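You operate a simulated robot arm through the tools that you are given. There is no shell and no other tool. Be economical: measure what you need, move in short steps, check, and stop when the job is done.

You are at the controls of a simulated two-armed robot. One attempt, no reset.

JOB
Shut the right drawer. Take the small parts box from the top of the store bench and leave it on the top of the bin rack. Push the cupboard door shut. Press the clips call button to switch it on. Put the large switch pack from the top of the narrow table on the shelf under the kit bench. Take the orange spacer block on the top of the narrow table and put it away on the shelf of the control post. Take the door hinge a and leave it on the bottom shelf of the sloping rack. Take the wheel chock and leave it on top of the blue cover. Any order will do. Set down upright: small parts box, orange spacer block, door hinge A, wheel chock.

It is judged by the outcome, as a careful person would: the job done as asked, and still so three seconds after it is handed in. It fails if anything else is knocked over, pushed out of place, dropped, spilled or broken. Lids that push on must go on centred and level and be pressed home; caps that screw on are set level and turned clockwise until they are tight.

ROBOT AND FRAMES
Two 7-joint arms with fingered hands on one trunk, on a base that drives. Base frame: it is fixed to the floor where the robot stands at the start and does not move with it; the origin is under the middle of the robot, x ahead of it, y to its left, z up. Readings come in m, degrees, newtons and seconds.
The left shoulder is at the start at [0.074, 0.125, 1.146], the right one opposite. With the tool pointing down near the work surface each hand reaches from about 0.1 to 0.46 m from the robot's upright axis, wherever it stands, measured 20 degrees to its own side. Places, roughly: blue cover (29x33x5 cm) [-1.8, 5.8, 0.8]; bottom shelf of the sloping rack [-2.1, 2.7, 0.3]; clips call button [0.7, -0.5, 1.1]; cupboard door [0.5, 1.2, 0.4]; door hinge A [-3, 2.75, 0.75]; large switch pack [-1.25, 3, 0.75]; orange spacer block (5x5x7 cm) [-1.4, 3.2, 0.8]; right drawer [0.7, 0, 0.7]; shelf of the control post (18x32 cm) [-12.04, 2.1, 0.9]; shelf under the kit bench [-1.2, 2.5, 0.3]; small parts box [0.75, 0.25, 1]; top of the bin rack [0.9, -0.6, 1.2]; wheel chock (11x8x13 cm) [-3.1, 2.9, 0.3]. Payload 3.6 kg a hand.
Tool frame (each hand has its own): the origin (TCP) lies between the finger pads and is the grasp point; the fingertips stand 0.03 m ahead of it; z points along the fingers, y is the line along which they close. Largest opening 0.104 m; the body of the gripper starts 0.035 m behind the TCP. The gripper is a hand of 4 fingers: y runs from the thumb to the fingers, the wrist lies at [-0.015, -0.104, -0.178] in the tool frame, and closing takes about 1.5 s.
Orientation is that of the tool frame in the base frame, as a unit quaternion [x, y, z, w]. With the fingers straight down and the wrist toward the robot, the tool's x, y and z point along [0, 1, 0], [1, 0, 0] and [0, 0, -1] of the base frame.

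CONTROLS
- The arms move only by the tool jog_arm. It takes "left_targets", "right_targets" or both (then of equal length, played together; a hand with none holds still); each is a list of rows, each an object (a shift or turn left out is 0, a gripper value left out holds the last) with "translation": the shift along the base's x, y, z in units of 500 mm (1.0 is 500 mm), a list of three; "angular": the turn, a rotation vector about the base's x, y, z in units of 120 degrees (1.0 is 120 degrees), a list of three; "jaw": the finger opening in mm, from 0 to 104. In form: [{"translation": [x, y, z], "angular": [wx, wy, wz], "jaw": jaw}, ...]. A call has 1 to 10 rows; each row is the pose to reach, as a shift and turn from the pose commanded when the call began. A call with a number of a shift or a turn outside -1 to 1 is refused whole. A row lasts 0.2 s, in which the tool goes at most 0.05 m and 8.6 degrees; a call with a longer step from one row to the next is refused whole, and so is a gripper value outside its range. A pose out of reach is approached as far as the arm can. The call stops where the force on the tool passes 40 N (or 10 N more than at its start, if that is more) or the arm is blocked; 0.2 s more then pass. Each finger travels about 0.072 m/s and halts on what it meets, pressing with about 30 N; the grip force reading is that of the motor and also rises with nothing between the fingers. The clock runs only during rows and for 0.2 s after the last one: add rows that repeat a pose to give the fingers time. The reply holds the time, the measured pose of the TCP, the force on the tool along the base axes, the opening and the grip force, in the units named above and with some noise, with the torque about the TCP (base axes, N m) and any sound that the robot's microphone picked up.
- Cameras (640 x 400 px; columns grow to the right, rows downward): "scene" is now at [0.1927, 0.0106, 1.3274]; the picture's right is [0.11, -0.99, 0.00], its down [-0.12, -0.01, -0.99] and it looks along [0.99, 0.11, -0.12] (base axes); focal length 214 px, centre (320, 200). "left" rides on the left gripper at [-0.061, -0.092, -0.13] in its tool frame; the picture's right is [-0.81, -0.27, 0.52], its down [0.53, -0.71, 0.46] and it looks along [0.24, 0.64, 0.72] (tool axes); focal length 275 px, centre (320, 200). "right" rides on the right gripper at [0.061, -0.092, -0.13] in its tool frame; the picture's right is [-0.81, 0.27, -0.52], its down [-0.53, -0.71, 0.46] and it looks along [-0.24, 0.65, 0.72] (tool axes); focal length 275 px, centre (320, 200). There is no depth. A picture from a camera that has moved, and an enlarged one, comes with that camera's place and axes in the base frame and with its lens.
- grab_frame(camera): a new picture of that camera. No time passes.
- lift_body(by): slides the trunk up (or, below 0, down) by that many m; the arms and the scene camera ride with it, the base frame stays. It gives what a move gives, with no picture.
- steer(legs): drives the robot by 1 to 6 legs, each [ahead, left, turn to the left] in m, m and degrees, along the robot's own axes; the way and the turn of a leg run together, so that a leg with both is an arc; at most 1.5 m and 180 degrees a leg. The arms and the cameras ride along, it lands a little off, and it stops where it bumps. It gives what a move gives.
- preshape(shape, hand): the hand has 4 fingers and takes this shape, open, in about a second: jaw (thumb against the fingers, like two jaws); tri (thumb and two fingers); tip (a fingertip pinch); poke (one finger out to press); point (the index stretched); flat (the hand flat); cup (the hand cupped); fist (a fist). The gripper value then closes the fingers along that shape, each until it touches; the sizes above hold for jaw. It gives what a move gives, with no picture.
- turn_head(pan, tilt): turns the head with the scene camera to pan (to the left, within 80 degrees either way) and tilt (down, from -29 to 69), counted from straight ahead of the robot. It gives what a move gives.
- inspect(camera, box): a new picture of the part [left, top, right, bottom] of that camera's present view, enlarged. No time passes.
- close_job(): hands the job in; it is judged then, once.

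Work in short steps. Places have to be worked out from the pictures, the camera data and where the tool is seen: move nearer, look again, correct. Check each grasp and each placing, and mend what went wrong. You have 196 turns and 192 pictures in all, those below and enlarged ones among them. Open the grippers and draw the arms clear of the work before you hand the job in, unless the task says otherwise.

The tools are called after "Call:" by a JSON object that holds its "name" and its "arguments". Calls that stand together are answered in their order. jog_arm: Moves the arms, as the interface text tells. Its arguments: {"type":"object","properties":{"left_targets":{"type":"array","items":{"type":"object","properties":{"translation":{"type":"array","items":{"type":"number"}},"angular":{"type":"array","items":{"type":"number"}},"jaw":{"type":"number"}}}},"right_targets":{"type":"array","items":{"type":"object","properties":{"translation":{"type":"array","items":{"type":"number"}},"angular":{"type":"array","items":{"type":"number"}},"jaw":{"type":"number"}}}}},"required":[]} The other tools are called the same way: lift_body (by) slides the trunk up or down; preshape (shape, hand) gives the hand a shape; steer (legs) drives the base; turn_head (pan, tilt) turns the head that bears the scene camera; grab_frame (camera) takes a picture; inspect (camera, box) takes an enlarged picture of a part of a camera's view; close_job () hands the job in.

At the start:

```text
time: 0.0
left_tcp_pos: [0.4042, 0.4136, 1.2206]
left_tcp_rot: [0.708, 0.707, 0.0, 0.0]
left_ft_force: [0.1, -0.7, -0.4]
left_torque: [-0.01, -0.01, 0.03]
left_opening: 0.1041
left_finger_force: 0.1
left_shape: jaw
right_tcp_pos: [0.355, 0.0188, 1.3473]
right_tcp_rot: [0.708, 0.707, -0.001, -0.002]
right_ft_force: [0.1, 0.2, 0.2]
right_torque: [-0.01, -0.02, 0.02]
right_opening: 0.1041
right_finger_force: 0.0
right_shape: jaw
trunk travel left (down, up): [-0.379, 0.157]
robot x, y, heading: [-0.0009, 0.0013, -0.0]
head pan, tilt: [8.5, 17.6]
```

scene: 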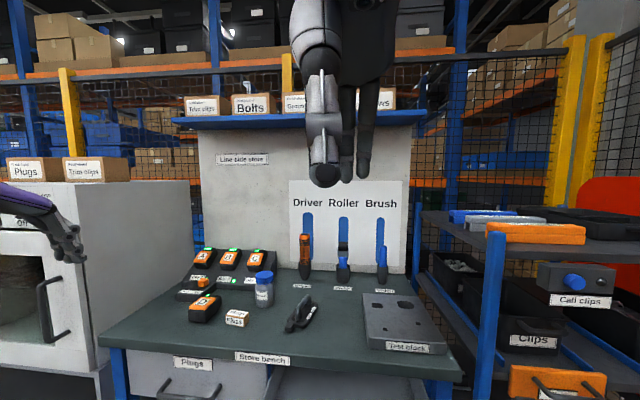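
right: 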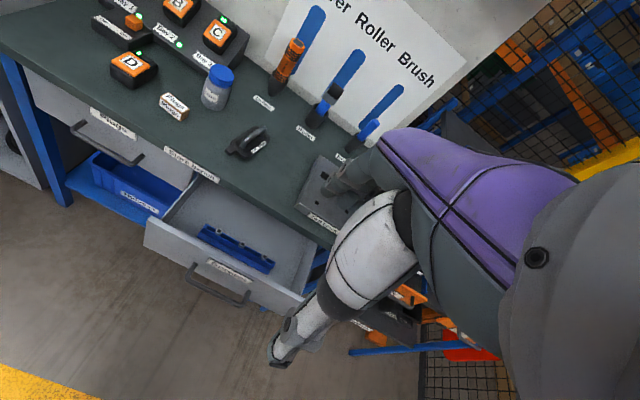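
left: 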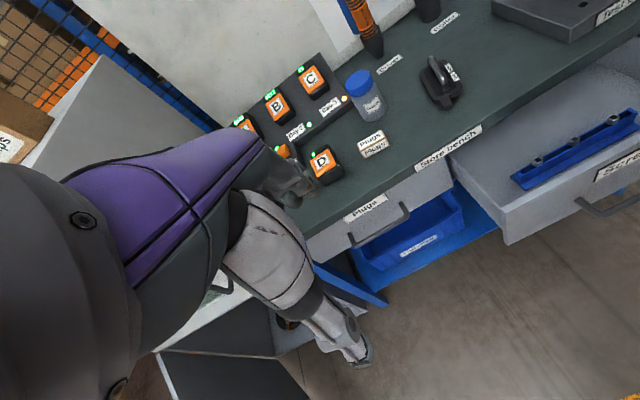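

I'll begin by looking down at the bench and the open drawer with the scene camera.

Call:
{"name": "turn_head", "arguments": {"pan": 0, "tilt": 45}}

Call:
{"name": "grab_frame", "arguments": {"camera": "scene"}}

Call:
{"name": "inspect", "arguments": {"camera": "right", "box": [80, 0, 320, 150]}}

```text
time: 0.9
left_tcp_pos: [0.4043, 0.415, 1.2214]
left_tcp_rot: [0.707, 0.707, 0.0, 0.0]
left_ft_force: [0.5, -0.5, -0.4]
left_torque: [0.04, 0.01, -0.03]
left_opening: 0.1035
left_finger_force: 0.0
left_shape: jaw
right_tcp_pos: [0.3563, 0.0181, 1.3497]
right_tcp_rot: [0.708, 0.706, -0.001, -0.004]
right_ft_force: [0.3, -0.4, -0.4]
right_torque: [0.0, -0.03, -0.01]
right_opening: 0.1041
right_finger_force: 0.1
right_shape: jaw
trunk travel left (down, up): [-0.379, 0.157]
robot x, y, heading: [0.001, 0.0031, -0.0]
head pan, tilt: [0.0, 45.0]
```

```text
188 pictures are left
camera scene: at [0.1931, 0.0079, 1.3261], right [0.08, -1.0, 0.0], down [-0.13, -0.01, -0.99], along [0.99, 0.08, -0.13], focal length 214 px, centre (320, 200)
```

scene: 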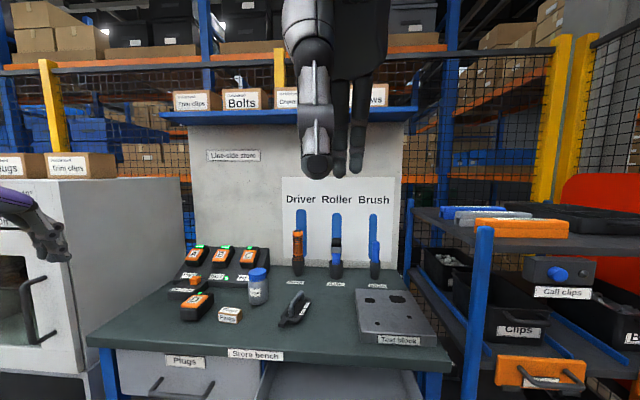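

```text
2.67 times, centred on (200, 75) of right
camera zoom: at [0.2658, 0.0783, 1.4785], right [0.27, -0.82, 0.51], down [-0.72, -0.53, -0.45], along [0.64, -0.24, -0.73], focal length 734 px, centre (640, 533)
```

zoom: 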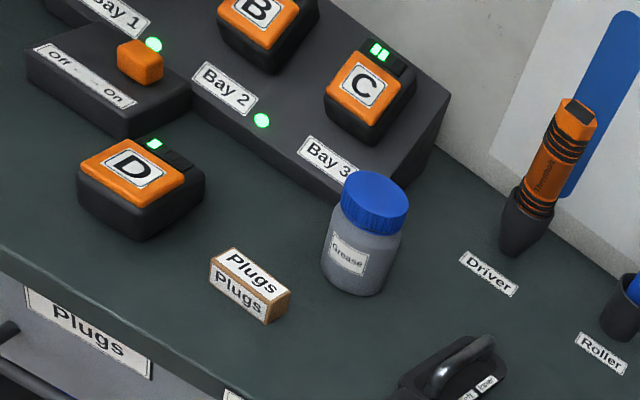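

The picture was taken before the head settled; I take it again.

Call:
{"name": "grab_frame", "arguments": {"camera": "scene"}}

```text
186 pictures are left
camera scene: at [0.1931, 0.0079, 1.3261], right [0.08, -1.0, 0.0], down [-0.13, -0.01, -0.99], along [0.99, 0.08, -0.13], focal length 214 px, centre (320, 200)
```

scene: 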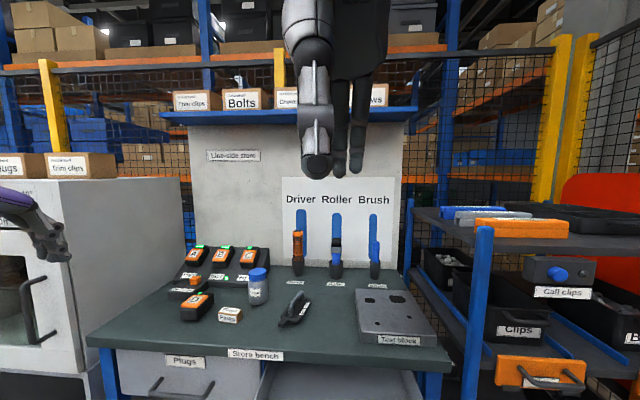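

The head lags behind; I shift the right hand out to the right to clear the view and let time pass.

Call:
{"name": "jog_arm", "arguments": {"right_targets": [{"translation": [0, -0.1, 0]}, {"translation": [0, -0.2, 0]}, {"translation": [0, -0.3, 0]}, {"translation": [0, -0.4, 0]}, {"translation": [0, -0.4, 0]}]}}

Call:
{"name": "grab_frame", "arguments": {"camera": "scene"}}

```text
time: 1.6
left_tcp_pos: [0.4045, 0.4127, 1.2207]
left_tcp_rot: [0.707, 0.707, 0.001, -0.002]
left_ft_force: [-0.1, 0.4, 0.5]
left_torque: [0.01, -0.02, -0.03]
left_opening: 0.1034
left_finger_force: 0.0
left_shape: jaw
right_tcp_pos: [0.3574, -0.0834, 1.3468]
right_tcp_rot: [0.713, 0.702, 0.0, -0.003]
right_ft_force: [0.3, 0.6, 0.4]
right_torque: [-0.01, 0.0, 0.01]
right_opening: 0.1039
right_finger_force: 0.0
right_shape: jaw
trunk travel left (down, up): [-0.379, 0.157]
robot x, y, heading: [0.0012, -0.0006, -0.0]
head pan, tilt: [0.0, 45.0]
stopped in row 3 (right hand): the force on the tool passed its limit at 71 N (the readings are from after the stop); the commanded pose is now the measured one
```

```text
185 pictures are left
camera scene: at [0.1866, -0.0016, 1.2754], right [-0.01, -1.0, 0.0], down [-0.64, 0.01, -0.77], along [0.77, -0.01, -0.64], focal length 214 px, centre (320, 200)
```

scene: 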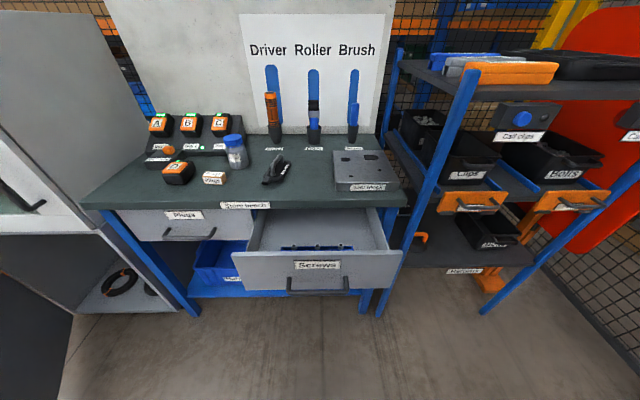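

The hand halted after 0.1 m on a force spike though it looks free. I move it more slowly, downward and to the right, to see whether it recurs.

Call:
{"name": "jog_arm", "arguments": {"right_targets": [{"translation": [0, -0.02, -0.04]}, {"translation": [0, -0.06, -0.1]}, {"translation": [0, -0.1, -0.16]}, {"translation": [0, -0.14, -0.24]}, {"translation": [0, -0.18, -0.32]}, {"translation": [0, -0.2, -0.4]}, {"translation": [0, -0.2, -0.4]}]}}

Call:
{"name": "grab_frame", "arguments": {"camera": "scene"}}

Call:
{"name": "grab_frame", "arguments": {"camera": "right"}}

```text
time: 2.0
left_tcp_pos: [0.4052, 0.4137, 1.221]
left_tcp_rot: [0.707, 0.707, 0.001, 0.0]
left_ft_force: [0.1, 0.0, -0.2]
left_torque: [0.02, -0.01, 0.02]
left_opening: 0.1035
left_finger_force: 0.1
left_shape: jaw
right_tcp_pos: [0.3619, -0.096, 1.3274]
right_tcp_rot: [0.72, 0.694, 0.008, -0.011]
right_ft_force: [4.6, 4.2, 7.0]
right_torque: [-0.1, 1.33, -0.73]
right_opening: 0.1038
right_finger_force: 0.1
right_shape: jaw
trunk travel left (down, up): [-0.379, 0.157]
robot x, y, heading: [0.0049, -0.0005, -0.0]
head pan, tilt: [0.0, 45.0]
stopped in row 2 (right hand): the force on the tool passed its limit at 65 N (the readings are from after the stop); the commanded pose is now the measured one
```

```text
184 pictures are left
camera scene: at [0.1822, -0.0016, 1.2665], right [-0.01, -1.0, 0.0], down [-0.71, 0.01, -0.7], along [0.7, -0.01, -0.71], focal length 214 px, centre (320, 200)
```

scene: 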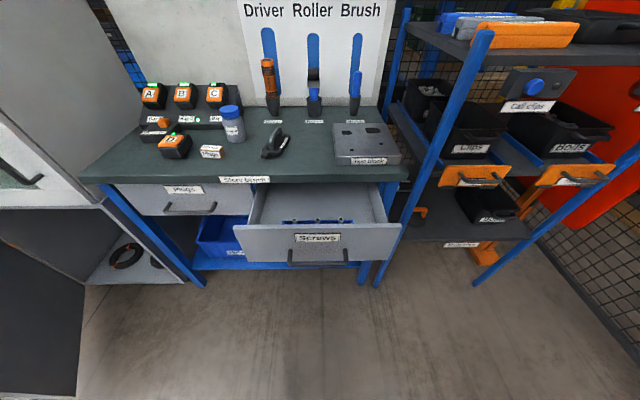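

```text
183 pictures are left
camera right: at [0.2722, -0.0343, 1.4582], right [0.25, -0.83, 0.49], down [-0.73, -0.49, -0.47], along [0.63, -0.25, -0.73], focal length 275 px, centre (320, 200)
```

right: 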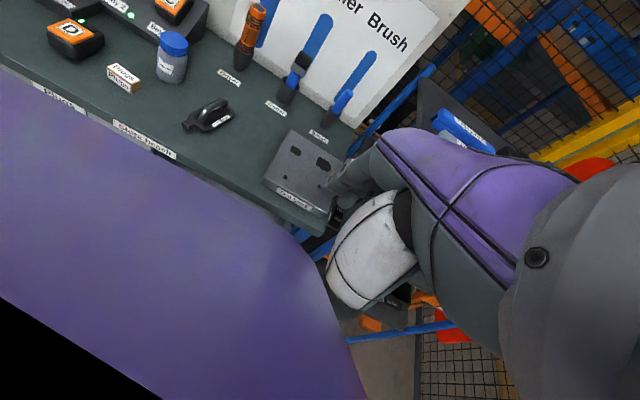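

The purple surface is the robot's own head against the hand's wrist. I move the hand forward off it first, then right and down.

Call:
{"name": "jog_arm", "arguments": {"right_targets": [{"translation": [0.06, 0, 0.02]}, {"translation": [0.14, 0, 0.04]}, {"translation": [0.2, -0.05, 0.04]}, {"translation": [0.2, -0.13, 0.04]}, {"translation": [0.2, -0.21, 0.04]}, {"translation": [0.2, -0.29, 0.0]}, {"translation": [0.18, -0.35, -0.06]}, {"translation": [0.14, -0.38, -0.14]}, {"translation": [0.1, -0.4, -0.2]}, {"translation": [0.1, -0.4, -0.2]}]}}

Call:
{"name": "grab_frame", "arguments": {"camera": "scene"}}

```text
time: 4.2
left_tcp_pos: [0.4046, 0.4146, 1.2206]
left_tcp_rot: [0.707, 0.707, 0.0, 0.0]
left_ft_force: [-0.3, -0.4, 0.4]
left_torque: [-0.02, 0.02, 0.01]
left_opening: 0.1037
left_finger_force: 0.1
left_shape: jaw
right_tcp_pos: [0.4109, -0.2955, 1.2263]
right_tcp_rot: [0.719, 0.694, 0.007, -0.011]
right_ft_force: [-1.0, 0.4, 0.7]
right_torque: [-0.01, -0.03, -0.02]
right_opening: 0.104
right_finger_force: 0.1
right_shape: jaw
trunk travel left (down, up): [-0.379, 0.157]
robot x, y, heading: [-0.0053, -0.0013, -0.0]
head pan, tilt: [0.0, 45.0]
```

```text
182 pictures are left
camera scene: at [0.1825, 0.0007, 1.2671], right [0.0, -1.0, 0.0], down [-0.71, 0.0, -0.71], along [0.71, 0.0, -0.71], focal length 214 px, centre (320, 200)
```

scene: 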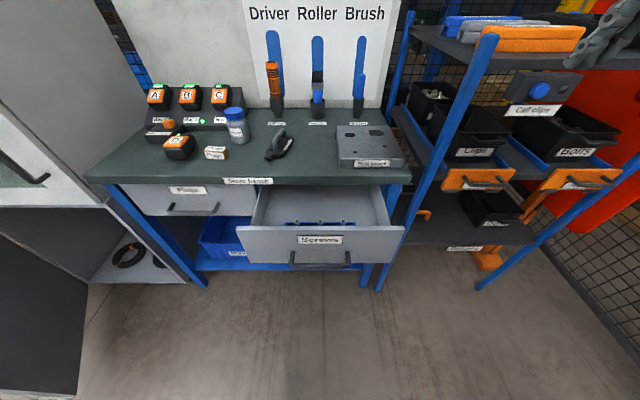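

The hand is free now. I judge the drawer handle at about x 0.48, z 0.74 and the bench edge at x 0.66; I bring the right hand, closed and tipped 45° forward, down in front of the drawer.

Call:
{"name": "jog_arm", "arguments": {"right_targets": [{"translation": [-0.02, 0.04, -0.08], "angular": [0, -0.06, 0], "jaw": 0}, {"translation": [-0.04, 0.08, -0.16], "angular": [0, -0.12, 0]}, {"translation": [-0.06, 0.12, -0.24], "angular": [0, -0.18, 0]}, {"translation": [-0.08, 0.16, -0.32], "angular": [0, -0.24, 0]}, {"translation": [-0.1, 0.2, -0.4], "angular": [0, -0.3, 0]}, {"translation": [-0.1, 0.24, -0.48], "angular": [0, -0.36, 0]}, {"translation": [-0.1, 0.28, -0.56], "angular": [0, -0.375, 0]}, {"translation": [-0.1, 0.32, -0.64], "angular": [0, -0.375, 0]}, {"translation": [-0.1, 0.36, -0.72], "angular": [0, -0.375, 0]}, {"translation": [-0.1, 0.36, -0.72], "angular": [0, -0.375, 0]}]}}

Call:
{"name": "grab_frame", "arguments": {"camera": "scene"}}

```text
time: 6.4
left_tcp_pos: [0.4045, 0.4133, 1.2209]
left_tcp_rot: [0.707, 0.707, 0.0, 0.0]
left_ft_force: [0.1, 0.2, -0.6]
left_torque: [-0.01, -0.01, 0.01]
left_opening: 0.1038
left_finger_force: 0.1
left_shape: jaw
right_tcp_pos: [0.4934, -0.2412, 1.0351]
right_tcp_rot: [0.685, 0.668, 0.218, 0.193]
right_ft_force: [-0.5, 0.1, -0.4]
right_torque: [-0.01, 0.0, -0.02]
right_opening: 0.0002
right_finger_force: 29.3
right_shape: jaw
right hand out of reach, approached as far as the arm can: row 2, 3, 4, 5, 6, 7, 8, 9, 10
trunk travel left (down, up): [-0.379, 0.157]
robot x, y, heading: [0.0034, 0.0038, 0.2]
head pan, tilt: [0.0, 45.0]
```

```text
181 pictures are left
camera scene: at [0.1822, 0.0003, 1.2671], right [0.0, -1.0, 0.0], down [-0.71, 0.0, -0.71], along [0.71, 0.0, -0.71], focal length 214 px, centre (320, 200)
```

scene: 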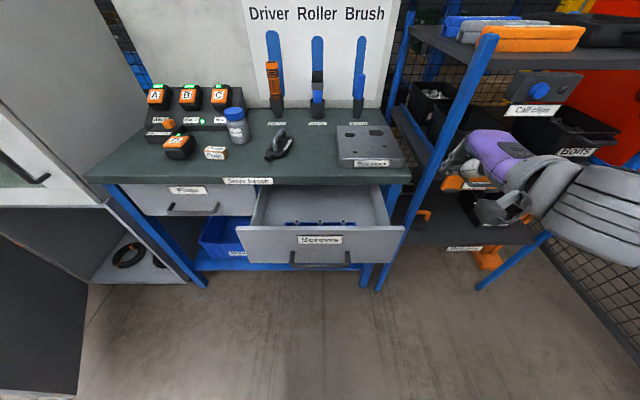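

The target was out of reach (too close to the body). I back the base off a little and lower the trunk.

Call:
{"name": "steer", "arguments": {"legs": [[-0.18, 0, 0]]}}

Call:
{"name": "lift_body", "arguments": {"by": -0.22}}

```text
time: 8.0
left_tcp_pos: [0.2246, 0.4138, 1.2214]
left_tcp_rot: [0.706, 0.708, 0.0, 0.001]
left_ft_force: [-0.5, 0.1, 0.6]
left_torque: [-0.02, -0.01, 0.04]
left_opening: 0.1034
left_finger_force: 0.0
left_shape: jaw
right_tcp_pos: [0.3149, -0.2411, 1.0364]
right_tcp_rot: [0.685, 0.667, 0.218, 0.194]
right_ft_force: [0.0, 0.4, 0.9]
right_torque: [0.01, -0.02, -0.03]
right_opening: 0.0
right_finger_force: 30.4
right_shape: jaw
trunk travel left (down, up): [-0.379, 0.157]
robot x, y, heading: [-0.1793, -0.0009, 0.0]
head pan, tilt: [0.0, 45.0]
```

```text
time: 10.3
left_tcp_pos: [0.224, 0.4135, 1.0013]
left_tcp_rot: [0.707, 0.707, 0.001, 0.001]
left_ft_force: [0.0, 0.7, 0.5]
left_torque: [0.02, -0.01, 0.04]
left_opening: 0.1036
left_finger_force: 0.1
left_shape: jaw
right_tcp_pos: [0.3289, -0.2417, 0.7338]
right_tcp_rot: [0.704, 0.684, 0.148, 0.125]
right_ft_force: [0.5, -0.3, -0.5]
right_torque: [0.0, 0.04, -0.02]
right_opening: 0.0001
right_finger_force: 29.9
right_shape: jaw
trunk travel left (down, up): [-0.159, 0.377]
robot x, y, heading: [-0.1775, -0.0019, 0.2]
head pan, tilt: [0.0, 45.0]
```

Hand now at (0.33, -0.24, 0.73), low in front of the drawer. I shift it left to the handle's middle and tilt forward more.

Call:
{"name": "jog_arm", "arguments": {"right_targets": [{"translation": [0, 0.08, 0]}, {"translation": [0.02, 0.16, 0.01], "angular": [0, -0.05, 0]}, {"translation": [0.04, 0.24, 0.02], "angular": [0, -0.1, 0]}, {"translation": [0.06, 0.32, 0.03], "angular": [0, -0.15, 0]}, {"translation": [0.08, 0.4, 0.03], "angular": [0, -0.15, 0]}, {"translation": [0.1, 0.44, 0.03], "angular": [0, -0.15, 0]}, {"translation": [0.1, 0.44, 0.03], "angular": [0, -0.15, 0]}]}}

Call:
{"name": "grab_frame", "arguments": {"camera": "scene"}}

```text
time: 11.9
left_tcp_pos: [0.2249, 0.4137, 1.0]
left_tcp_rot: [0.707, 0.707, 0.0, 0.0]
left_ft_force: [-0.2, -0.1, -0.2]
left_torque: [-0.02, 0.0, -0.03]
left_opening: 0.1038
left_finger_force: 0.1
left_shape: jaw
right_tcp_pos: [0.3727, -0.1538, 0.784]
right_tcp_rot: [0.664, 0.698, 0.237, 0.124]
right_ft_force: [0.7, -0.1, 0.8]
right_torque: [-0.01, 0.0, 0.0]
right_opening: 0.0001
right_finger_force: 29.8
right_shape: jaw
right hand out of reach, approached as far as the arm can: row 1, 2, 3, 4, 5, 6, 7
trunk travel left (down, up): [-0.159, 0.377]
robot x, y, heading: [-0.1796, -0.0, -0.1]
head pan, tilt: [0.0, 45.0]
```

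```text
180 pictures are left
camera scene: at [0.0624, 0.0007, 1.0409], right [0.0, -1.0, 0.0], down [-0.71, 0.0, -0.71], along [0.71, 0.0, -0.71], focal length 214 px, centre (320, 200)
```

scene: 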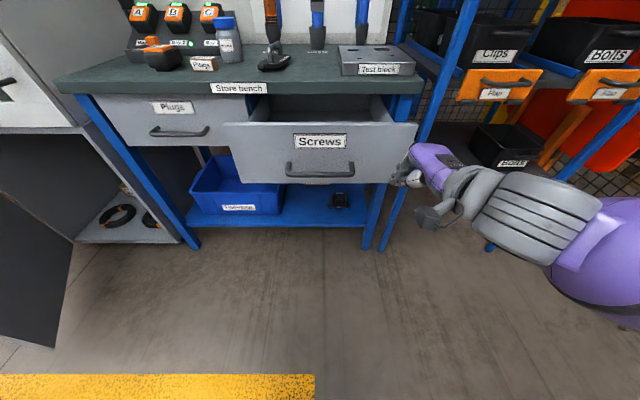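

Handle triangulates to about (0.49, 0, 0.716), front panel at x≈0.52. The right hand works best to its own side, so I slide the base left so the hand sits before the handle.

Call:
{"name": "steer", "arguments": {"legs": [[0, 0.17, 0]]}}

Call:
{"name": "grab_frame", "arguments": {"camera": "scene"}}

```text
time: 14.0
left_tcp_pos: [0.2245, 0.5855, 1.0009]
left_tcp_rot: [0.707, 0.707, 0.0, 0.0]
left_ft_force: [0.5, 0.3, -1.0]
left_torque: [0.01, 0.01, -0.03]
left_opening: 0.1037
left_finger_force: 0.0
left_shape: jaw
right_tcp_pos: [0.3725, 0.017, 0.784]
right_tcp_rot: [0.665, 0.698, 0.237, 0.124]
right_ft_force: [0.5, -0.1, 0.1]
right_torque: [0.0, -0.03, -0.02]
right_opening: 0.0
right_finger_force: 29.7
right_shape: jaw
trunk travel left (down, up): [-0.159, 0.377]
robot x, y, heading: [-0.1789, 0.171, 0.2]
head pan, tilt: [0.0, 45.0]
```

```text
179 pictures are left
camera scene: at [0.0622, 0.172, 1.0409], right [0.0, -1.0, 0.0], down [-0.71, 0.0, -0.71], along [0.71, 0.0, -0.71], focal length 214 px, centre (320, 200)
```

scene: 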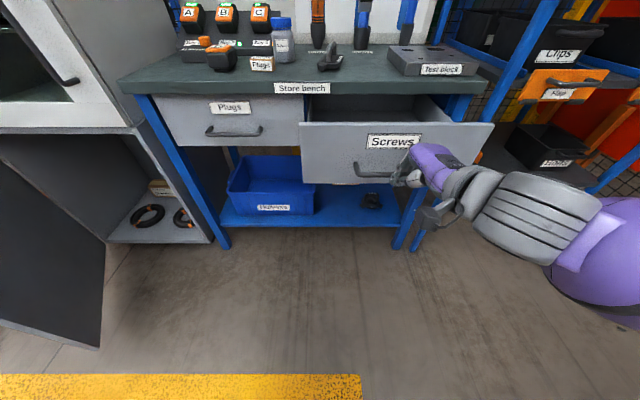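

The hand is in front of the handle's right part. I lower it a few centimetres and push ahead to see how far the arm reaches.

Call:
{"name": "jog_arm", "arguments": {"right_targets": [{"translation": [0.02, 0.02, -0.05]}, {"translation": [0.06, 0.03, -0.06]}, {"translation": [0.12, 0.03, -0.06]}, {"translation": [0.18, 0.03, -0.06]}, {"translation": [0.24, 0.03, -0.06]}, {"translation": [0.3, 0.03, -0.06]}, {"translation": [0.36, 0.03, -0.06]}, {"translation": [0.42, 0.03, -0.06]}]}}

Call:
{"name": "grab_frame", "arguments": {"camera": "scene"}}

```text
time: 15.8
left_tcp_pos: [0.225, 0.5852, 1.0015]
left_tcp_rot: [0.707, 0.707, 0.001, 0.0]
left_ft_force: [0.7, 0.5, 1.1]
left_torque: [0.02, 0.03, -0.01]
left_opening: 0.1034
left_finger_force: 0.1
left_shape: jaw
right_tcp_pos: [0.5816, 0.0318, 0.7539]
right_tcp_rot: [0.665, 0.697, 0.237, 0.124]
right_ft_force: [0.7, -1.0, 0.0]
right_torque: [0.01, 0.01, -0.02]
right_opening: 0.0
right_finger_force: 29.6
right_shape: jaw
right hand out of reach, approached as far as the arm can: row 1, 2, 3, 4
trunk travel left (down, up): [-0.159, 0.377]
robot x, y, heading: [-0.1785, 0.1732, 0.2]
head pan, tilt: [0.0, 45.0]
```

```text
178 pictures are left
camera scene: at [0.0624, 0.172, 1.0409], right [0.0, -1.0, 0.0], down [-0.71, 0.0, -0.71], along [0.71, 0.0, -0.71], focal length 214 px, centre (320, 200)
```

scene: 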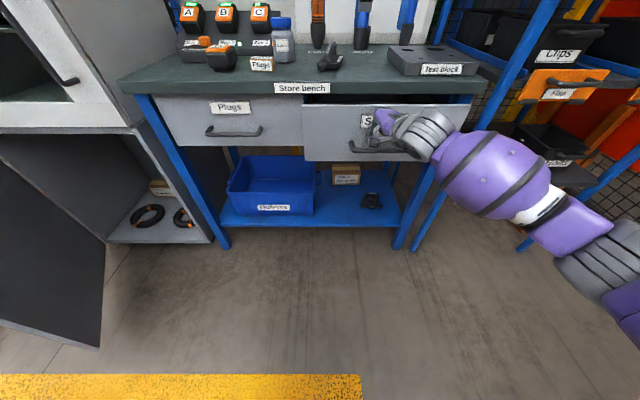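

The drawer has gone most of the way in with little force. I continue pushing until it seats.

Call:
{"name": "jog_arm", "arguments": {"right_targets": [{"translation": [0.03, 0, 0]}, {"translation": [0.06, 0, 0]}, {"translation": [0.09, 0, 0]}, {"translation": [0.12, 0, 0]}, {"translation": [0.15, 0, 0]}]}}

Call:
{"name": "grab_frame", "arguments": {"camera": "scene"}}

```text
time: 17.0
left_tcp_pos: [0.2246, 0.5842, 1.0011]
left_tcp_rot: [0.707, 0.707, 0.0, -0.001]
left_ft_force: [-0.6, 0.4, 0.0]
left_torque: [0.0, 0.03, -0.04]
left_opening: 0.1036
left_finger_force: 0.2
left_shape: jaw
right_tcp_pos: [0.6584, 0.0322, 0.7539]
right_tcp_rot: [0.665, 0.697, 0.237, 0.124]
right_ft_force: [-0.3, -0.4, -0.4]
right_torque: [0.02, 0.0, 0.0]
right_opening: 0.0
right_finger_force: 29.7
right_shape: jaw
trunk travel left (down, up): [-0.159, 0.377]
robot x, y, heading: [-0.1783, 0.1705, -0.2]
head pan, tilt: [0.0, 45.0]
```

```text
177 pictures are left
camera scene: at [0.0623, 0.1719, 1.0409], right [0.0, -1.0, 0.0], down [-0.71, 0.0, -0.71], along [0.71, 0.0, -0.71], focal length 214 px, centre (320, 200)
```

scene: 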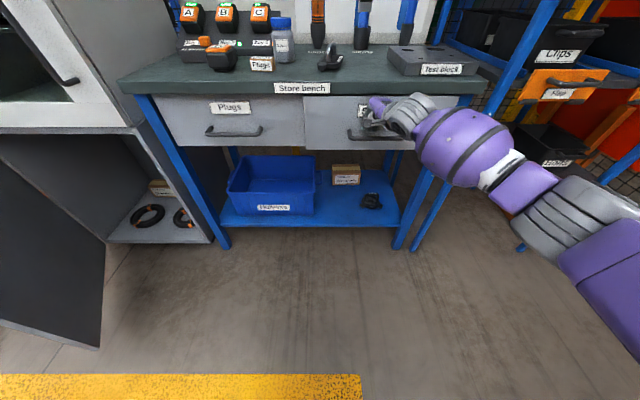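

Almost flush with the Plugs drawer (bottom edge 150 vs 147). A last push in small steps until it resists.

Call:
{"name": "jog_arm", "arguments": {"right_targets": [{"translation": [0.015, 0, 0]}, {"translation": [0.03, 0, 0]}, {"translation": [0.045, 0, 0]}, {"translation": [0.06, 0, 0]}, {"translation": [0.075, 0, 0]}, {"translation": [0.09, 0, 0]}]}}

Call:
{"name": "inspect", "arguments": {"camera": "scene", "box": [140, 50, 500, 180]}}

```text
time: 18.2
left_tcp_pos: [0.2232, 0.5852, 1.0032]
left_tcp_rot: [0.707, 0.708, 0.0, 0.001]
left_ft_force: [-0.9, 0.5, 0.4]
left_torque: [-0.01, 0.0, 0.02]
left_opening: 0.1038
left_finger_force: 0.1
left_shape: jaw
right_tcp_pos: [0.6864, 0.0326, 0.7498]
right_tcp_rot: [0.665, 0.699, 0.234, 0.121]
right_ft_force: [-22.4, -0.2, 4.0]
right_torque: [-0.04, -0.74, -0.22]
right_opening: 0.0001
right_finger_force: 30.1
right_shape: jaw
trunk travel left (down, up): [-0.159, 0.377]
robot x, y, heading: [-0.179, 0.1675, -0.4]
head pan, tilt: [0.0, 45.0]
stopped in row 5 (right hand): the force on the tool passed its limit at 45 N (the readings are from after the stop); the commanded pose is now the measured one
```

```text
1.78 times, centred on (320, 115) of scene
camera zoom: at [0.059, 0.1714, 1.0416], right [0.0, -1.0, 0.0], down [-0.71, 0.0, -0.71], along [0.71, 0.0, -0.71], focal length 381 px, centre (320, 351)
```

zoom: 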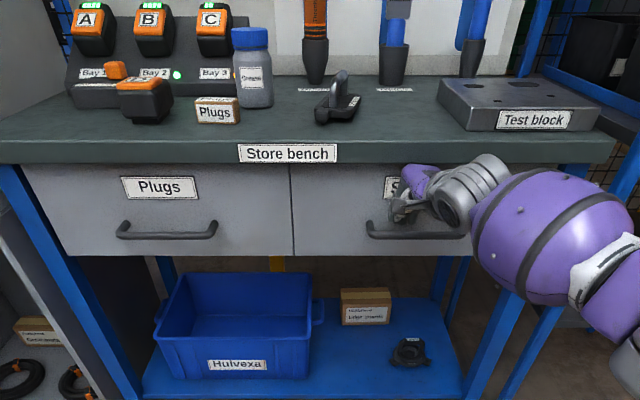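

The drawer is flush and resists. I withdraw up-and-back so the fingertips don't hook the handle.

Call:
{"name": "jog_arm", "arguments": {"right_targets": [{"translation": [-0.02, 0, 0.05]}, {"translation": [-0.06, 0, 0.08]}, {"translation": [-0.14, 0, 0.1]}, {"translation": [-0.22, 0, 0.12]}, {"translation": [-0.3, -0.04, 0.16]}, {"translation": [-0.36, -0.1, 0.2]}, {"translation": [-0.4, -0.16, 0.24]}]}}

Call:
{"name": "inspect", "arguments": {"camera": "scene", "box": [140, 50, 500, 180]}}

```text
time: 19.8
left_tcp_pos: [0.2242, 0.5843, 1.0016]
left_tcp_rot: [0.707, 0.707, 0.0, 0.0]
left_ft_force: [0.1, 0.4, 0.0]
left_torque: [0.03, 0.0, 0.02]
left_opening: 0.1036
left_finger_force: 0.1
left_shape: jaw
right_tcp_pos: [0.4887, -0.0462, 0.8685]
right_tcp_rot: [0.666, 0.699, 0.232, 0.122]
right_ft_force: [-1.1, 0.2, -0.3]
right_torque: [0.02, -0.02, -0.03]
right_opening: 0.0
right_finger_force: 30.0
right_shape: jaw
trunk travel left (down, up): [-0.159, 0.377]
robot x, y, heading: [-0.1826, 0.1746, 0.0]
head pan, tilt: [0.0, 45.0]
```

```text
1.78 times, centred on (320, 115) of scene
camera zoom: at [0.0614, 0.1714, 1.041], right [0.0, -1.0, 0.0], down [-0.71, 0.0, -0.71], along [0.71, 0.0, -0.71], focal length 381 px, centre (320, 351)
```

zoom: 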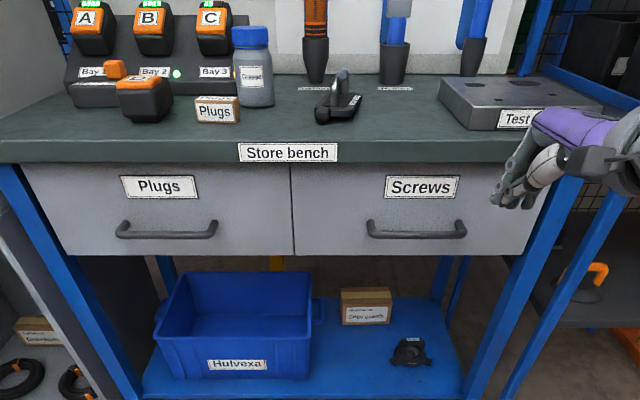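

The drawer is shut. Next the small parts box ("Plugs", about (0.80, 0.35, 0.87)). I lift the right hand and pull the left hand in, then raise the trunk.

Call:
{"name": "jog_arm", "arguments": {"right_targets": [{"translation": [-0.06, -0.04, 0.08], "angular": [0, 0.06, 0], "jaw": 104}, {"translation": [-0.12, -0.08, 0.16], "angular": [0, 0.12, 0]}, {"translation": [-0.16, -0.12, 0.24], "angular": [0, 0.18, 0]}, {"translation": [-0.2, -0.16, 0.3], "angular": [0, 0.24, 0]}, {"translation": [-0.2, -0.16, 0.36], "angular": [0, 0.3, 0]}, {"translation": [-0.2, -0.16, 0.4], "angular": [0, 0.3, 0]}], "left_targets": [{"translation": [-0.06, -0.04, 0]}, {"translation": [-0.12, -0.08, 0]}, {"translation": [-0.18, -0.12, 0]}, {"translation": [-0.24, -0.14, 0]}, {"translation": [-0.28, -0.14, 0]}, {"translation": [-0.28, -0.14, 0]}]}}

Call:
{"name": "lift_body", "arguments": {"by": 0.22}}

Call:
{"name": "steer", "arguments": {"legs": [[0, 0.29, 0]]}}

Call:
{"name": "turn_head", "arguments": {"pan": -10, "tilt": 50}}

Call:
{"name": "grab_frame", "arguments": {"camera": "scene"}}

```text
refused: row 1 steps farther than a row can; nothing moved
```

```text
time: 22.1
left_tcp_pos: [0.2243, 0.5859, 1.2207]
left_tcp_rot: [0.707, 0.707, 0.0, 0.0]
left_ft_force: [-0.8, 0.2, -0.2]
left_torque: [0.0, 0.0, 0.01]
left_opening: 0.1038
left_finger_force: 0.0
left_shape: jaw
right_tcp_pos: [0.4892, -0.0474, 1.0883]
right_tcp_rot: [0.665, 0.699, 0.233, 0.12]
right_ft_force: [-0.4, -0.3, -0.1]
right_torque: [-0.01, -0.01, -0.02]
right_opening: 0.0003
right_finger_force: 30.3
right_shape: jaw
trunk travel left (down, up): [-0.379, 0.157]
robot x, y, heading: [-0.1792, 0.1728, 0.0]
head pan, tilt: [0.0, 45.0]
```

```text
time: 25.2
left_tcp_pos: [0.2276, 0.8727, 1.2205]
left_tcp_rot: [0.709, 0.705, 0.0, -0.001]
left_ft_force: [-0.1, 0.6, -0.2]
left_torque: [0.02, -0.02, -0.01]
left_opening: 0.1036
left_finger_force: 0.1
left_shape: jaw
right_tcp_pos: [0.4894, 0.2406, 1.0884]
right_tcp_rot: [0.668, 0.697, 0.232, 0.122]
right_ft_force: [0.5, -0.1, -0.2]
right_torque: [-0.03, 0.0, -0.01]
right_opening: 0.0002
right_finger_force: 30.0
right_shape: jaw
trunk travel left (down, up): [-0.379, 0.157]
robot x, y, heading: [-0.1739, 0.4608, -0.4]
head pan, tilt: [0.0, 45.0]
```

```text
time: 26.0
left_tcp_pos: [0.2273, 0.8726, 1.2209]
left_tcp_rot: [0.709, 0.705, 0.0, 0.001]
left_ft_force: [0.5, 0.0, -0.9]
left_torque: [-0.01, 0.0, -0.02]
left_opening: 0.1037
left_finger_force: 0.1
left_shape: jaw
right_tcp_pos: [0.4888, 0.2387, 1.0887]
right_tcp_rot: [0.668, 0.697, 0.231, 0.123]
right_ft_force: [-0.2, 0.0, 0.2]
right_torque: [0.01, -0.02, 0.01]
right_opening: 0.0
right_finger_force: 30.2
right_shape: jaw
trunk travel left (down, up): [-0.379, 0.157]
robot x, y, heading: [-0.1787, 0.4627, -0.3]
head pan, tilt: [-10.0, 50.0]
```

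```text
174 pictures are left
camera scene: at [-0.0024, 0.4472, 1.2602], right [-0.18, -0.98, 0.0], down [-0.75, 0.14, -0.64], along [0.63, -0.11, -0.77], focal length 214 px, centre (320, 200)
```

scene: 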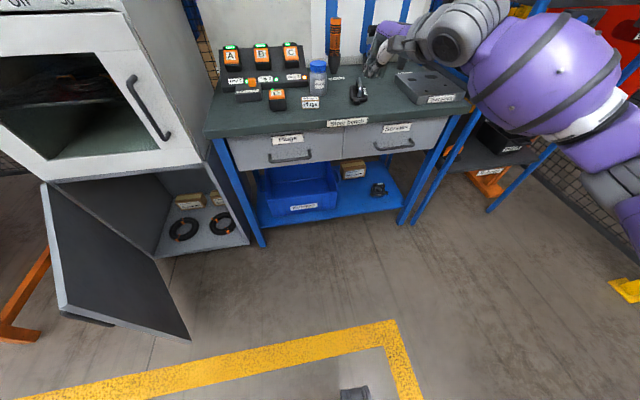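

Door and bench both visible now. I redo the refused arm motion with smaller steps.

Call:
{"name": "jog_arm", "arguments": {"right_targets": [{"translation": [-0.05, -0.03, 0.04], "angular": [0, 0.06, 0], "jaw": 104}, {"translation": [-0.1, -0.06, 0.08], "angular": [0, 0.12, 0]}, {"translation": [-0.15, -0.09, 0.1], "angular": [0, 0.18, 0]}, {"translation": [-0.2, -0.12, 0.1], "angular": [0, 0.24, 0]}, {"translation": [-0.2, -0.12, 0.1], "angular": [0, 0.3, 0]}, {"translation": [-0.2, -0.12, 0.1], "angular": [0, 0.3, 0]}], "left_targets": [{"translation": [-0.06, -0.04, 0]}, {"translation": [-0.12, -0.08, 0]}, {"translation": [-0.18, -0.12, 0]}, {"translation": [-0.24, -0.14, 0]}, {"translation": [-0.28, -0.14, 0]}, {"translation": [-0.28, -0.14, 0]}]}}

Call:
{"name": "steer", "arguments": {"legs": [[0.3, 0.02, 0]]}}

Call:
{"name": "turn_head", "arguments": {"pan": 0, "tilt": 50}}

Call:
{"name": "grab_frame", "arguments": {"camera": "scene"}}

Call:
{"name": "grab_frame", "arguments": {"camera": "right"}}

```text
time: 27.4
left_tcp_pos: [0.1026, 0.8032, 1.2193]
left_tcp_rot: [0.71, 0.704, -0.003, 0.002]
left_ft_force: [1.1, -0.3, 0.8]
left_torque: [0.03, 0.01, 0.04]
left_opening: 0.1039
left_finger_force: 0.0
left_shape: jaw
left hand out of reach, approached as far as the arm can: row 5
right_tcp_pos: [0.3881, 0.1794, 1.1399]
right_tcp_rot: [0.706, 0.7, 0.014, -0.101]
right_ft_force: [0.6, -0.3, -0.3]
right_torque: [0.0, 0.01, 0.04]
right_opening: 0.1036
right_finger_force: 0.1
right_shape: jaw
trunk travel left (down, up): [-0.379, 0.157]
robot x, y, heading: [-0.1803, 0.4615, -0.5]
head pan, tilt: [-10.0, 50.0]
```

```text
time: 29.4
left_tcp_pos: [0.3994, 0.8199, 1.2191]
left_tcp_rot: [0.712, 0.702, -0.003, 0.003]
left_ft_force: [0.8, 0.6, 0.2]
left_torque: [-0.01, 0.02, 0.0]
left_opening: 0.1037
left_finger_force: 0.1
left_shape: jaw
right_tcp_pos: [0.6829, 0.1934, 1.1391]
right_tcp_rot: [0.709, 0.698, 0.014, -0.099]
right_ft_force: [0.6, -0.4, 0.7]
right_torque: [-0.03, -0.02, 0.03]
right_opening: 0.1038
right_finger_force: 0.1
right_shape: jaw
trunk travel left (down, up): [-0.379, 0.157]
robot x, y, heading: [0.1127, 0.4777, -0.5]
head pan, tilt: [-10.0, 50.0]
```

```text
time: 30.1
left_tcp_pos: [0.3998, 0.8193, 1.2207]
left_tcp_rot: [0.713, 0.701, -0.002, 0.003]
left_ft_force: [0.1, -0.3, -1.0]
left_torque: [0.01, -0.03, 0.0]
left_opening: 0.1038
left_finger_force: 0.1
left_shape: jaw
right_tcp_pos: [0.6822, 0.1934, 1.1396]
right_tcp_rot: [0.709, 0.698, 0.015, -0.099]
right_ft_force: [-0.1, 0.1, 0.4]
right_torque: [-0.02, -0.01, 0.01]
right_opening: 0.1037
right_finger_force: 0.0
right_shape: jaw
trunk travel left (down, up): [-0.379, 0.157]
robot x, y, heading: [0.1121, 0.4753, -0.8]
head pan, tilt: [0.0, 50.0]
```

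```text
173 pictures are left
camera scene: at [0.2934, 0.4771, 1.2602], right [-0.01, -1.0, 0.0], down [-0.77, 0.01, -0.64], along [0.64, -0.01, -0.77], focal length 214 px, centre (320, 200)
```

scene: 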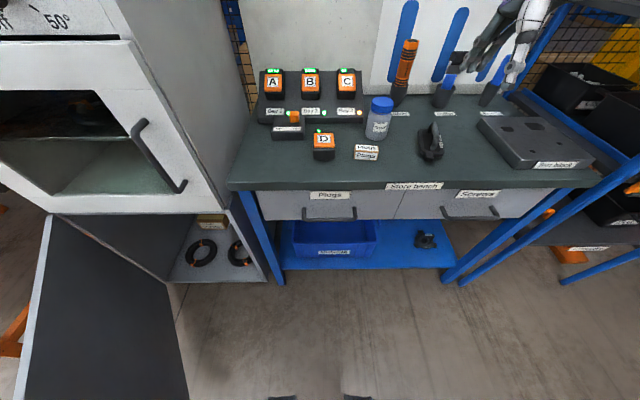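

```text
172 pictures are left
camera right: at [0.6078, 0.2343, 1.2863], right [0.31, -0.88, 0.34], down [-0.77, -0.45, -0.45], along [0.55, -0.13, -0.83], focal length 275 px, centre (320, 200)
```

right: 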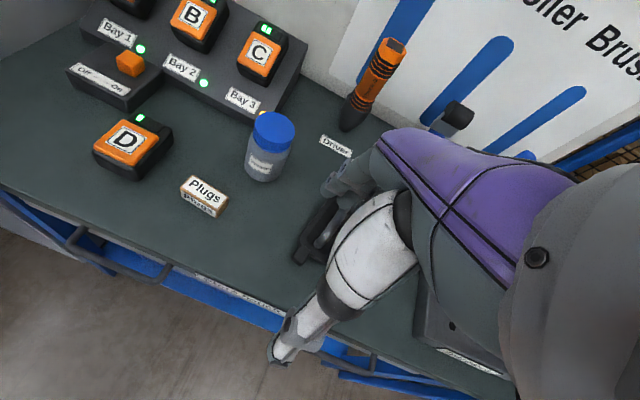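

The box triangulates consistently to (0.79, 0.34), centre z≈0.875. I straighten the right hand to vertical above, pull in both hands, then drive closer.

Call:
{"name": "jog_arm", "arguments": {"right_targets": [{"translation": [-0.06, 0.04, 0], "angular": [-0.04, -0.03, 0]}, {"translation": [-0.12, 0.08, 0], "angular": [-0.077, -0.057, -0.02]}, {"translation": [-0.18, 0.12, 0], "angular": [-0.077, -0.057, -0.04]}, {"translation": [-0.24, 0.18, 0], "angular": [-0.077, -0.057, -0.04]}, {"translation": [-0.28, 0.25, 0], "angular": [-0.077, -0.057, -0.04]}, {"translation": [-0.3, 0.29, 0], "angular": [-0.077, -0.057, -0.04]}], "left_targets": [{"translation": [0, -0.05, 0]}, {"translation": [0, -0.1, 0]}, {"translation": [0, -0.15, 0]}, {"translation": [0, -0.2, 0]}, {"translation": [0, -0.25, 0]}, {"translation": [0, -0.25, 0]}]}}

Call:
{"name": "steer", "arguments": {"legs": [[0.12, 0, 0.8]]}}

Call:
{"name": "steer", "arguments": {"legs": [[0.12, 0, 0]]}}

Call:
{"name": "grab_frame", "arguments": {"camera": "right"}}

Call:
{"name": "grab_frame", "arguments": {"camera": "scene"}}

```text
time: 31.5
left_tcp_pos: [0.3989, 0.6945, 1.2187]
left_tcp_rot: [0.713, 0.702, -0.003, 0.003]
left_ft_force: [0.9, -0.8, 0.2]
left_torque: [0.0, 0.0, -0.02]
left_opening: 0.1039
left_finger_force: 0.1
left_shape: jaw
right_tcp_pos: [0.5327, 0.3399, 1.1398]
right_tcp_rot: [0.741, 0.672, 0.005, 0.0]
right_ft_force: [0.6, 0.6, 0.5]
right_torque: [-0.02, 0.03, -0.01]
right_opening: 0.104
right_finger_force: 0.0
right_shape: jaw
trunk travel left (down, up): [-0.379, 0.157]
robot x, y, heading: [0.1173, 0.479, -0.7]
head pan, tilt: [0.0, 50.0]
```

```text
time: 32.8
left_tcp_pos: [0.5177, 0.6982, 1.219]
left_tcp_rot: [0.708, 0.706, -0.003, 0.002]
left_ft_force: [0.6, -0.7, 0.6]
left_torque: [0.03, 0.02, -0.03]
left_opening: 0.1038
left_finger_force: 0.0
left_shape: jaw
right_tcp_pos: [0.655, 0.3433, 1.1388]
right_tcp_rot: [0.737, 0.676, 0.005, 0.001]
right_ft_force: [0.8, 0.6, -0.4]
right_torque: [0.02, -0.01, 0.0]
right_opening: 0.1039
right_finger_force: 0.0
right_shape: jaw
trunk travel left (down, up): [-0.379, 0.157]
robot x, y, heading: [0.2343, 0.479, 0.2]
head pan, tilt: [0.0, 50.0]
```

```text
time: 34.0
left_tcp_pos: [0.6384, 0.6963, 1.2192]
left_tcp_rot: [0.708, 0.706, -0.003, 0.003]
left_ft_force: [0.3, 0.4, 0.8]
left_torque: [0.02, 0.02, 0.01]
left_opening: 0.1038
left_finger_force: 0.1
left_shape: jaw
right_tcp_pos: [0.775, 0.3437, 1.1399]
right_tcp_rot: [0.737, 0.676, 0.005, 0.0]
right_ft_force: [0.0, -0.5, 0.4]
right_torque: [0.01, -0.01, -0.04]
right_opening: 0.1038
right_finger_force: 0.1
right_shape: jaw
trunk travel left (down, up): [-0.379, 0.157]
robot x, y, heading: [0.3544, 0.4765, 0.0]
head pan, tilt: [0.0, 50.0]
```

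```text
171 pictures are left
camera right: at [0.6869, 0.4115, 1.2675], right [0.2, -0.83, 0.51], down [-0.75, -0.47, -0.46], along [0.63, -0.29, -0.72], focal length 275 px, centre (320, 200)
```

right: 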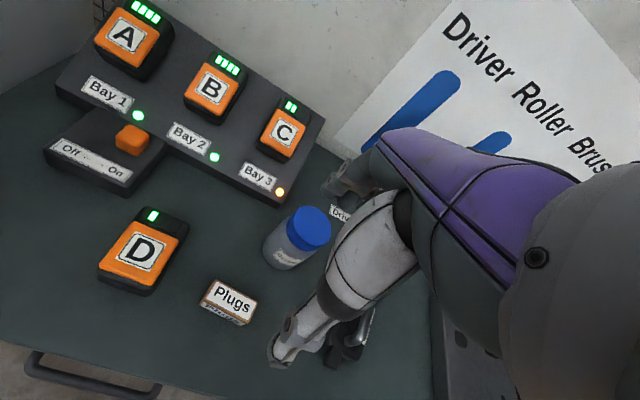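

```text
170 pictures are left
camera scene: at [0.5345, 0.4788, 1.2602], right [0.0, -1.0, 0.0], down [-0.77, 0.0, -0.64], along [0.64, 0.0, -0.77], focal length 214 px, centre (320, 200)
```

scene: 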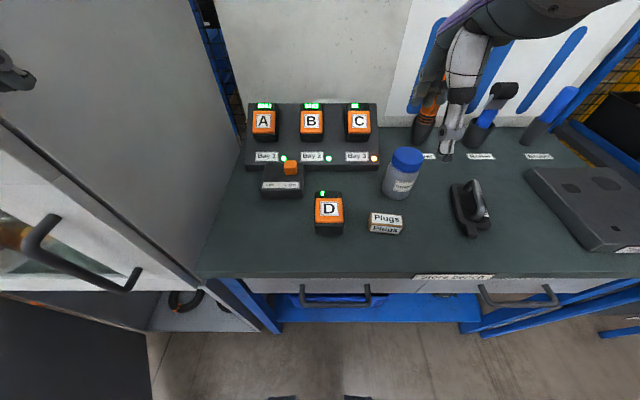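

Box is about 7.7 cm × 3.4 cm × 3.2 cm at (0.793, 0.339). I descend with a narrowed opening to stay clear of the grease bottle, pausing above for a check.

Call:
{"name": "jog_arm", "arguments": {"right_targets": [{"translation": [0.018, -0.005, -0.08], "jaw": 80}, {"translation": [0.036, -0.01, -0.17]}, {"translation": [0.036, -0.01, -0.26]}, {"translation": [0.036, -0.01, -0.34]}, {"translation": [0.036, -0.01, -0.4]}, {"translation": [0.036, -0.01, -0.4]}]}}

Call:
{"name": "grab_frame", "arguments": {"camera": "scene"}}

Call:
{"name": "grab_frame", "arguments": {"camera": "right"}}

```text
time: 35.4
left_tcp_pos: [0.6378, 0.6972, 1.2198]
left_tcp_rot: [0.708, 0.706, -0.002, 0.003]
left_ft_force: [0.6, -0.2, 1.2]
left_torque: [0.03, -0.02, 0.01]
left_opening: 0.1039
left_finger_force: 0.1
left_shape: jaw
right_tcp_pos: [0.7925, 0.3367, 0.9389]
right_tcp_rot: [0.737, 0.676, 0.004, 0.001]
right_ft_force: [-0.8, -0.4, -0.1]
right_torque: [-0.04, 0.02, -0.02]
right_opening: 0.0801
right_finger_force: 0.2
right_shape: jaw
trunk travel left (down, up): [-0.379, 0.157]
robot x, y, heading: [0.3542, 0.4764, -0.1]
head pan, tilt: [0.0, 50.0]
```

```text
169 pictures are left
camera scene: at [0.534, 0.4788, 1.2602], right [0.0, -1.0, 0.0], down [-0.77, 0.0, -0.64], along [0.64, 0.0, -0.77], focal length 214 px, centre (320, 200)
```

scene: 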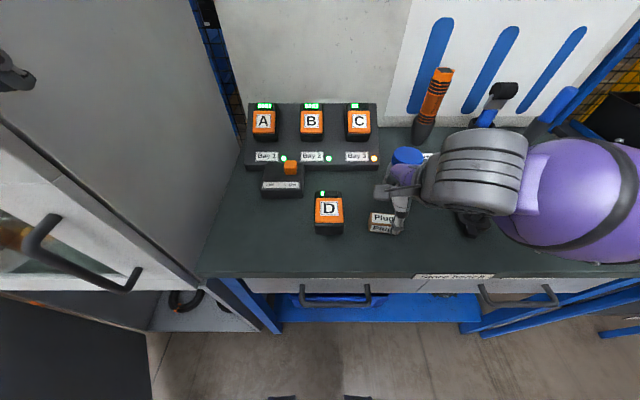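

```text
168 pictures are left
camera right: at [0.7045, 0.4045, 1.0669], right [0.2, -0.83, 0.51], down [-0.75, -0.47, -0.46], along [0.63, -0.29, -0.72], focal length 275 px, centre (320, 200)
```

right: 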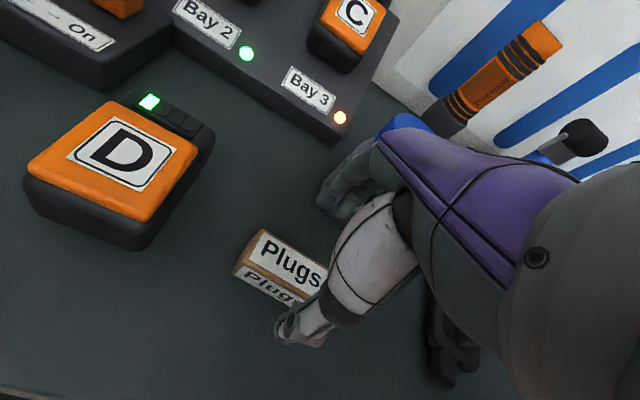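

Projections confirm the TCP is over the box centre. Descend the last 5 cm and close.

Call:
{"name": "jog_arm", "arguments": {"right_targets": [{"translation": [0, 0.004, -0.05]}, {"translation": [0, 0.004, -0.1]}, {"translation": [0, 0.004, -0.1], "jaw": 20}, {"translation": [0, 0.004, -0.1], "jaw": 10}, {"translation": [0, 0.004, -0.1], "jaw": 10}, {"translation": [0, 0.004, -0.1], "jaw": 10}, {"translation": [0, 0.004, -0.1], "jaw": 10}]}}

Call:
{"name": "grab_frame", "arguments": {"camera": "right"}}

```text
time: 37.0
left_tcp_pos: [0.6369, 0.6977, 1.2195]
left_tcp_rot: [0.708, 0.706, -0.002, 0.002]
left_ft_force: [-0.3, -0.2, -1.1]
left_torque: [0.03, 0.01, -0.01]
left_opening: 0.1036
left_finger_force: 0.0
left_shape: jaw
right_tcp_pos: [0.7916, 0.3396, 0.8923]
right_tcp_rot: [0.737, 0.676, 0.007, 0.001]
right_ft_force: [-0.6, -0.2, 18.9]
right_torque: [0.17, -0.1, -0.03]
right_opening: 0.0271
right_finger_force: 30.3
right_shape: jaw
trunk travel left (down, up): [-0.379, 0.157]
robot x, y, heading: [0.3523, 0.4801, -0.0]
head pan, tilt: [0.0, 50.0]
```

```text
167 pictures are left
camera right: at [0.7029, 0.4092, 1.0196], right [0.2, -0.83, 0.51], down [-0.75, -0.47, -0.47], along [0.63, -0.29, -0.72], focal length 275 px, centre (320, 200)
```

right: 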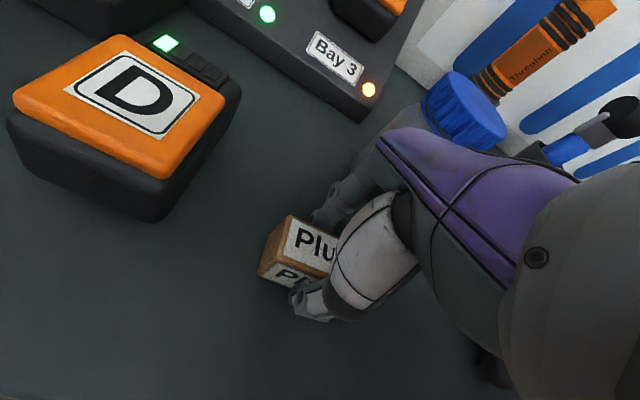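

The box is gripped (27 mm opening) and the fingertips touch the bench (TCP 0.892, so the box's bottom is ~3 cm below TCP). Lift.

Call:
{"name": "jog_arm", "arguments": {"right_targets": [{"translation": [0, 0, 0.04], "jaw": 10}, {"translation": [0, 0, 0.12]}, {"translation": [0, 0, 0.2]}, {"translation": [0, 0, 0.28]}, {"translation": [0, 0, 0.36]}, {"translation": [0, 0, 0.44]}, {"translation": [0, 0, 0.5]}, {"translation": [0, 0, 0.5]}]}}

Call:
{"name": "steer", "arguments": {"legs": [[-0.35, 0, 0], [0, -0.5, 0]]}}

Call:
{"name": "grab_frame", "arguments": {"camera": "right"}}

Call:
{"name": "turn_head", "arguments": {"pan": -35, "tilt": 15}}

Call:
{"name": "grab_frame", "arguments": {"camera": "scene"}}

```text
time: 38.8
left_tcp_pos: [0.6371, 0.6967, 1.2198]
left_tcp_rot: [0.709, 0.705, -0.003, 0.002]
left_ft_force: [0.9, 0.4, -0.4]
left_torque: [0.02, 0.01, -0.02]
left_opening: 0.1038
left_finger_force: 0.1
left_shape: jaw
right_tcp_pos: [0.7898, 0.3391, 1.1417]
right_tcp_rot: [0.737, 0.676, 0.005, 0.001]
right_ft_force: [-0.9, -0.4, -0.2]
right_torque: [-0.02, 0.05, -0.02]
right_opening: 0.0254
right_finger_force: 29.9
right_shape: jaw
trunk travel left (down, up): [-0.379, 0.157]
robot x, y, heading: [0.3582, 0.4781, -0.2]
head pan, tilt: [0.0, 50.0]
```

```text
time: 45.6
left_tcp_pos: [0.2913, 0.1902, 1.2193]
left_tcp_rot: [0.714, 0.701, -0.002, 0.003]
left_ft_force: [0.0, 0.0, -1.1]
left_torque: [0.01, -0.03, -0.01]
left_opening: 0.1038
left_finger_force: 0.2
left_shape: jaw
right_tcp_pos: [0.4396, -0.1699, 1.1391]
right_tcp_rot: [0.742, 0.671, 0.005, 0.0]
right_ft_force: [0.2, -0.6, -0.4]
right_torque: [-0.02, -0.01, 0.01]
right_opening: 0.0252
right_finger_force: 30.1
right_shape: jaw
trunk travel left (down, up): [-0.379, 0.157]
robot x, y, heading: [0.0067, -0.0224, -0.8]
head pan, tilt: [0.0, 50.0]
```

```text
166 pictures are left
camera right: at [0.3531, -0.1004, 1.2683], right [0.19, -0.84, 0.51], down [-0.76, -0.46, -0.46], along [0.62, -0.3, -0.72], focal length 275 px, centre (320, 200)
```

right: 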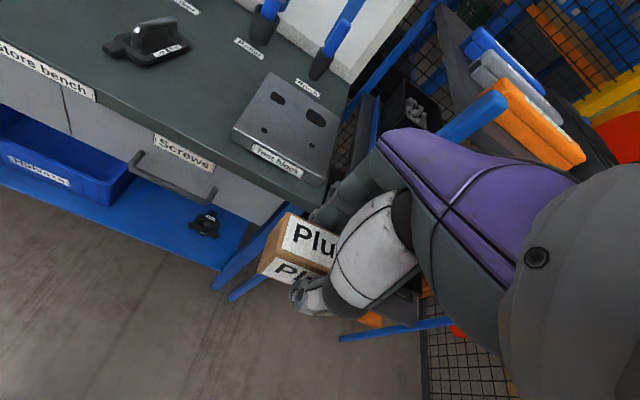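

```text
time: 46.6
left_tcp_pos: [0.2905, 0.1901, 1.2204]
left_tcp_rot: [0.713, 0.701, -0.001, 0.003]
left_ft_force: [-0.2, 0.4, -0.8]
left_torque: [0.02, 0.02, 0.02]
left_opening: 0.1039
left_finger_force: 0.0
left_shape: jaw
right_tcp_pos: [0.4395, -0.1697, 1.1407]
right_tcp_rot: [0.742, 0.671, 0.006, 0.0]
right_ft_force: [1.1, -0.2, -0.8]
right_torque: [0.01, 0.04, 0.02]
right_opening: 0.0254
right_finger_force: 29.6
right_shape: jaw
trunk travel left (down, up): [-0.379, 0.157]
robot x, y, heading: [0.0042, -0.0234, -0.8]
head pan, tilt: [-35.0, 15.0]
```

```text
165 pictures are left
camera scene: at [0.1843, -0.0806, 1.3139], right [-0.58, -0.81, 0.0], down [-0.21, 0.15, -0.97], along [0.78, -0.56, -0.26], focal length 214 px, centre (320, 200)
```

scene: 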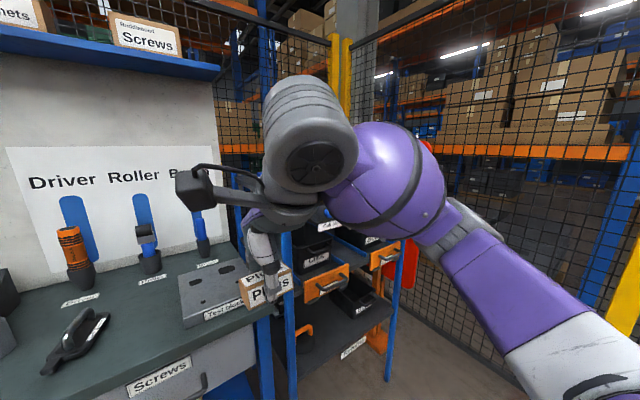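

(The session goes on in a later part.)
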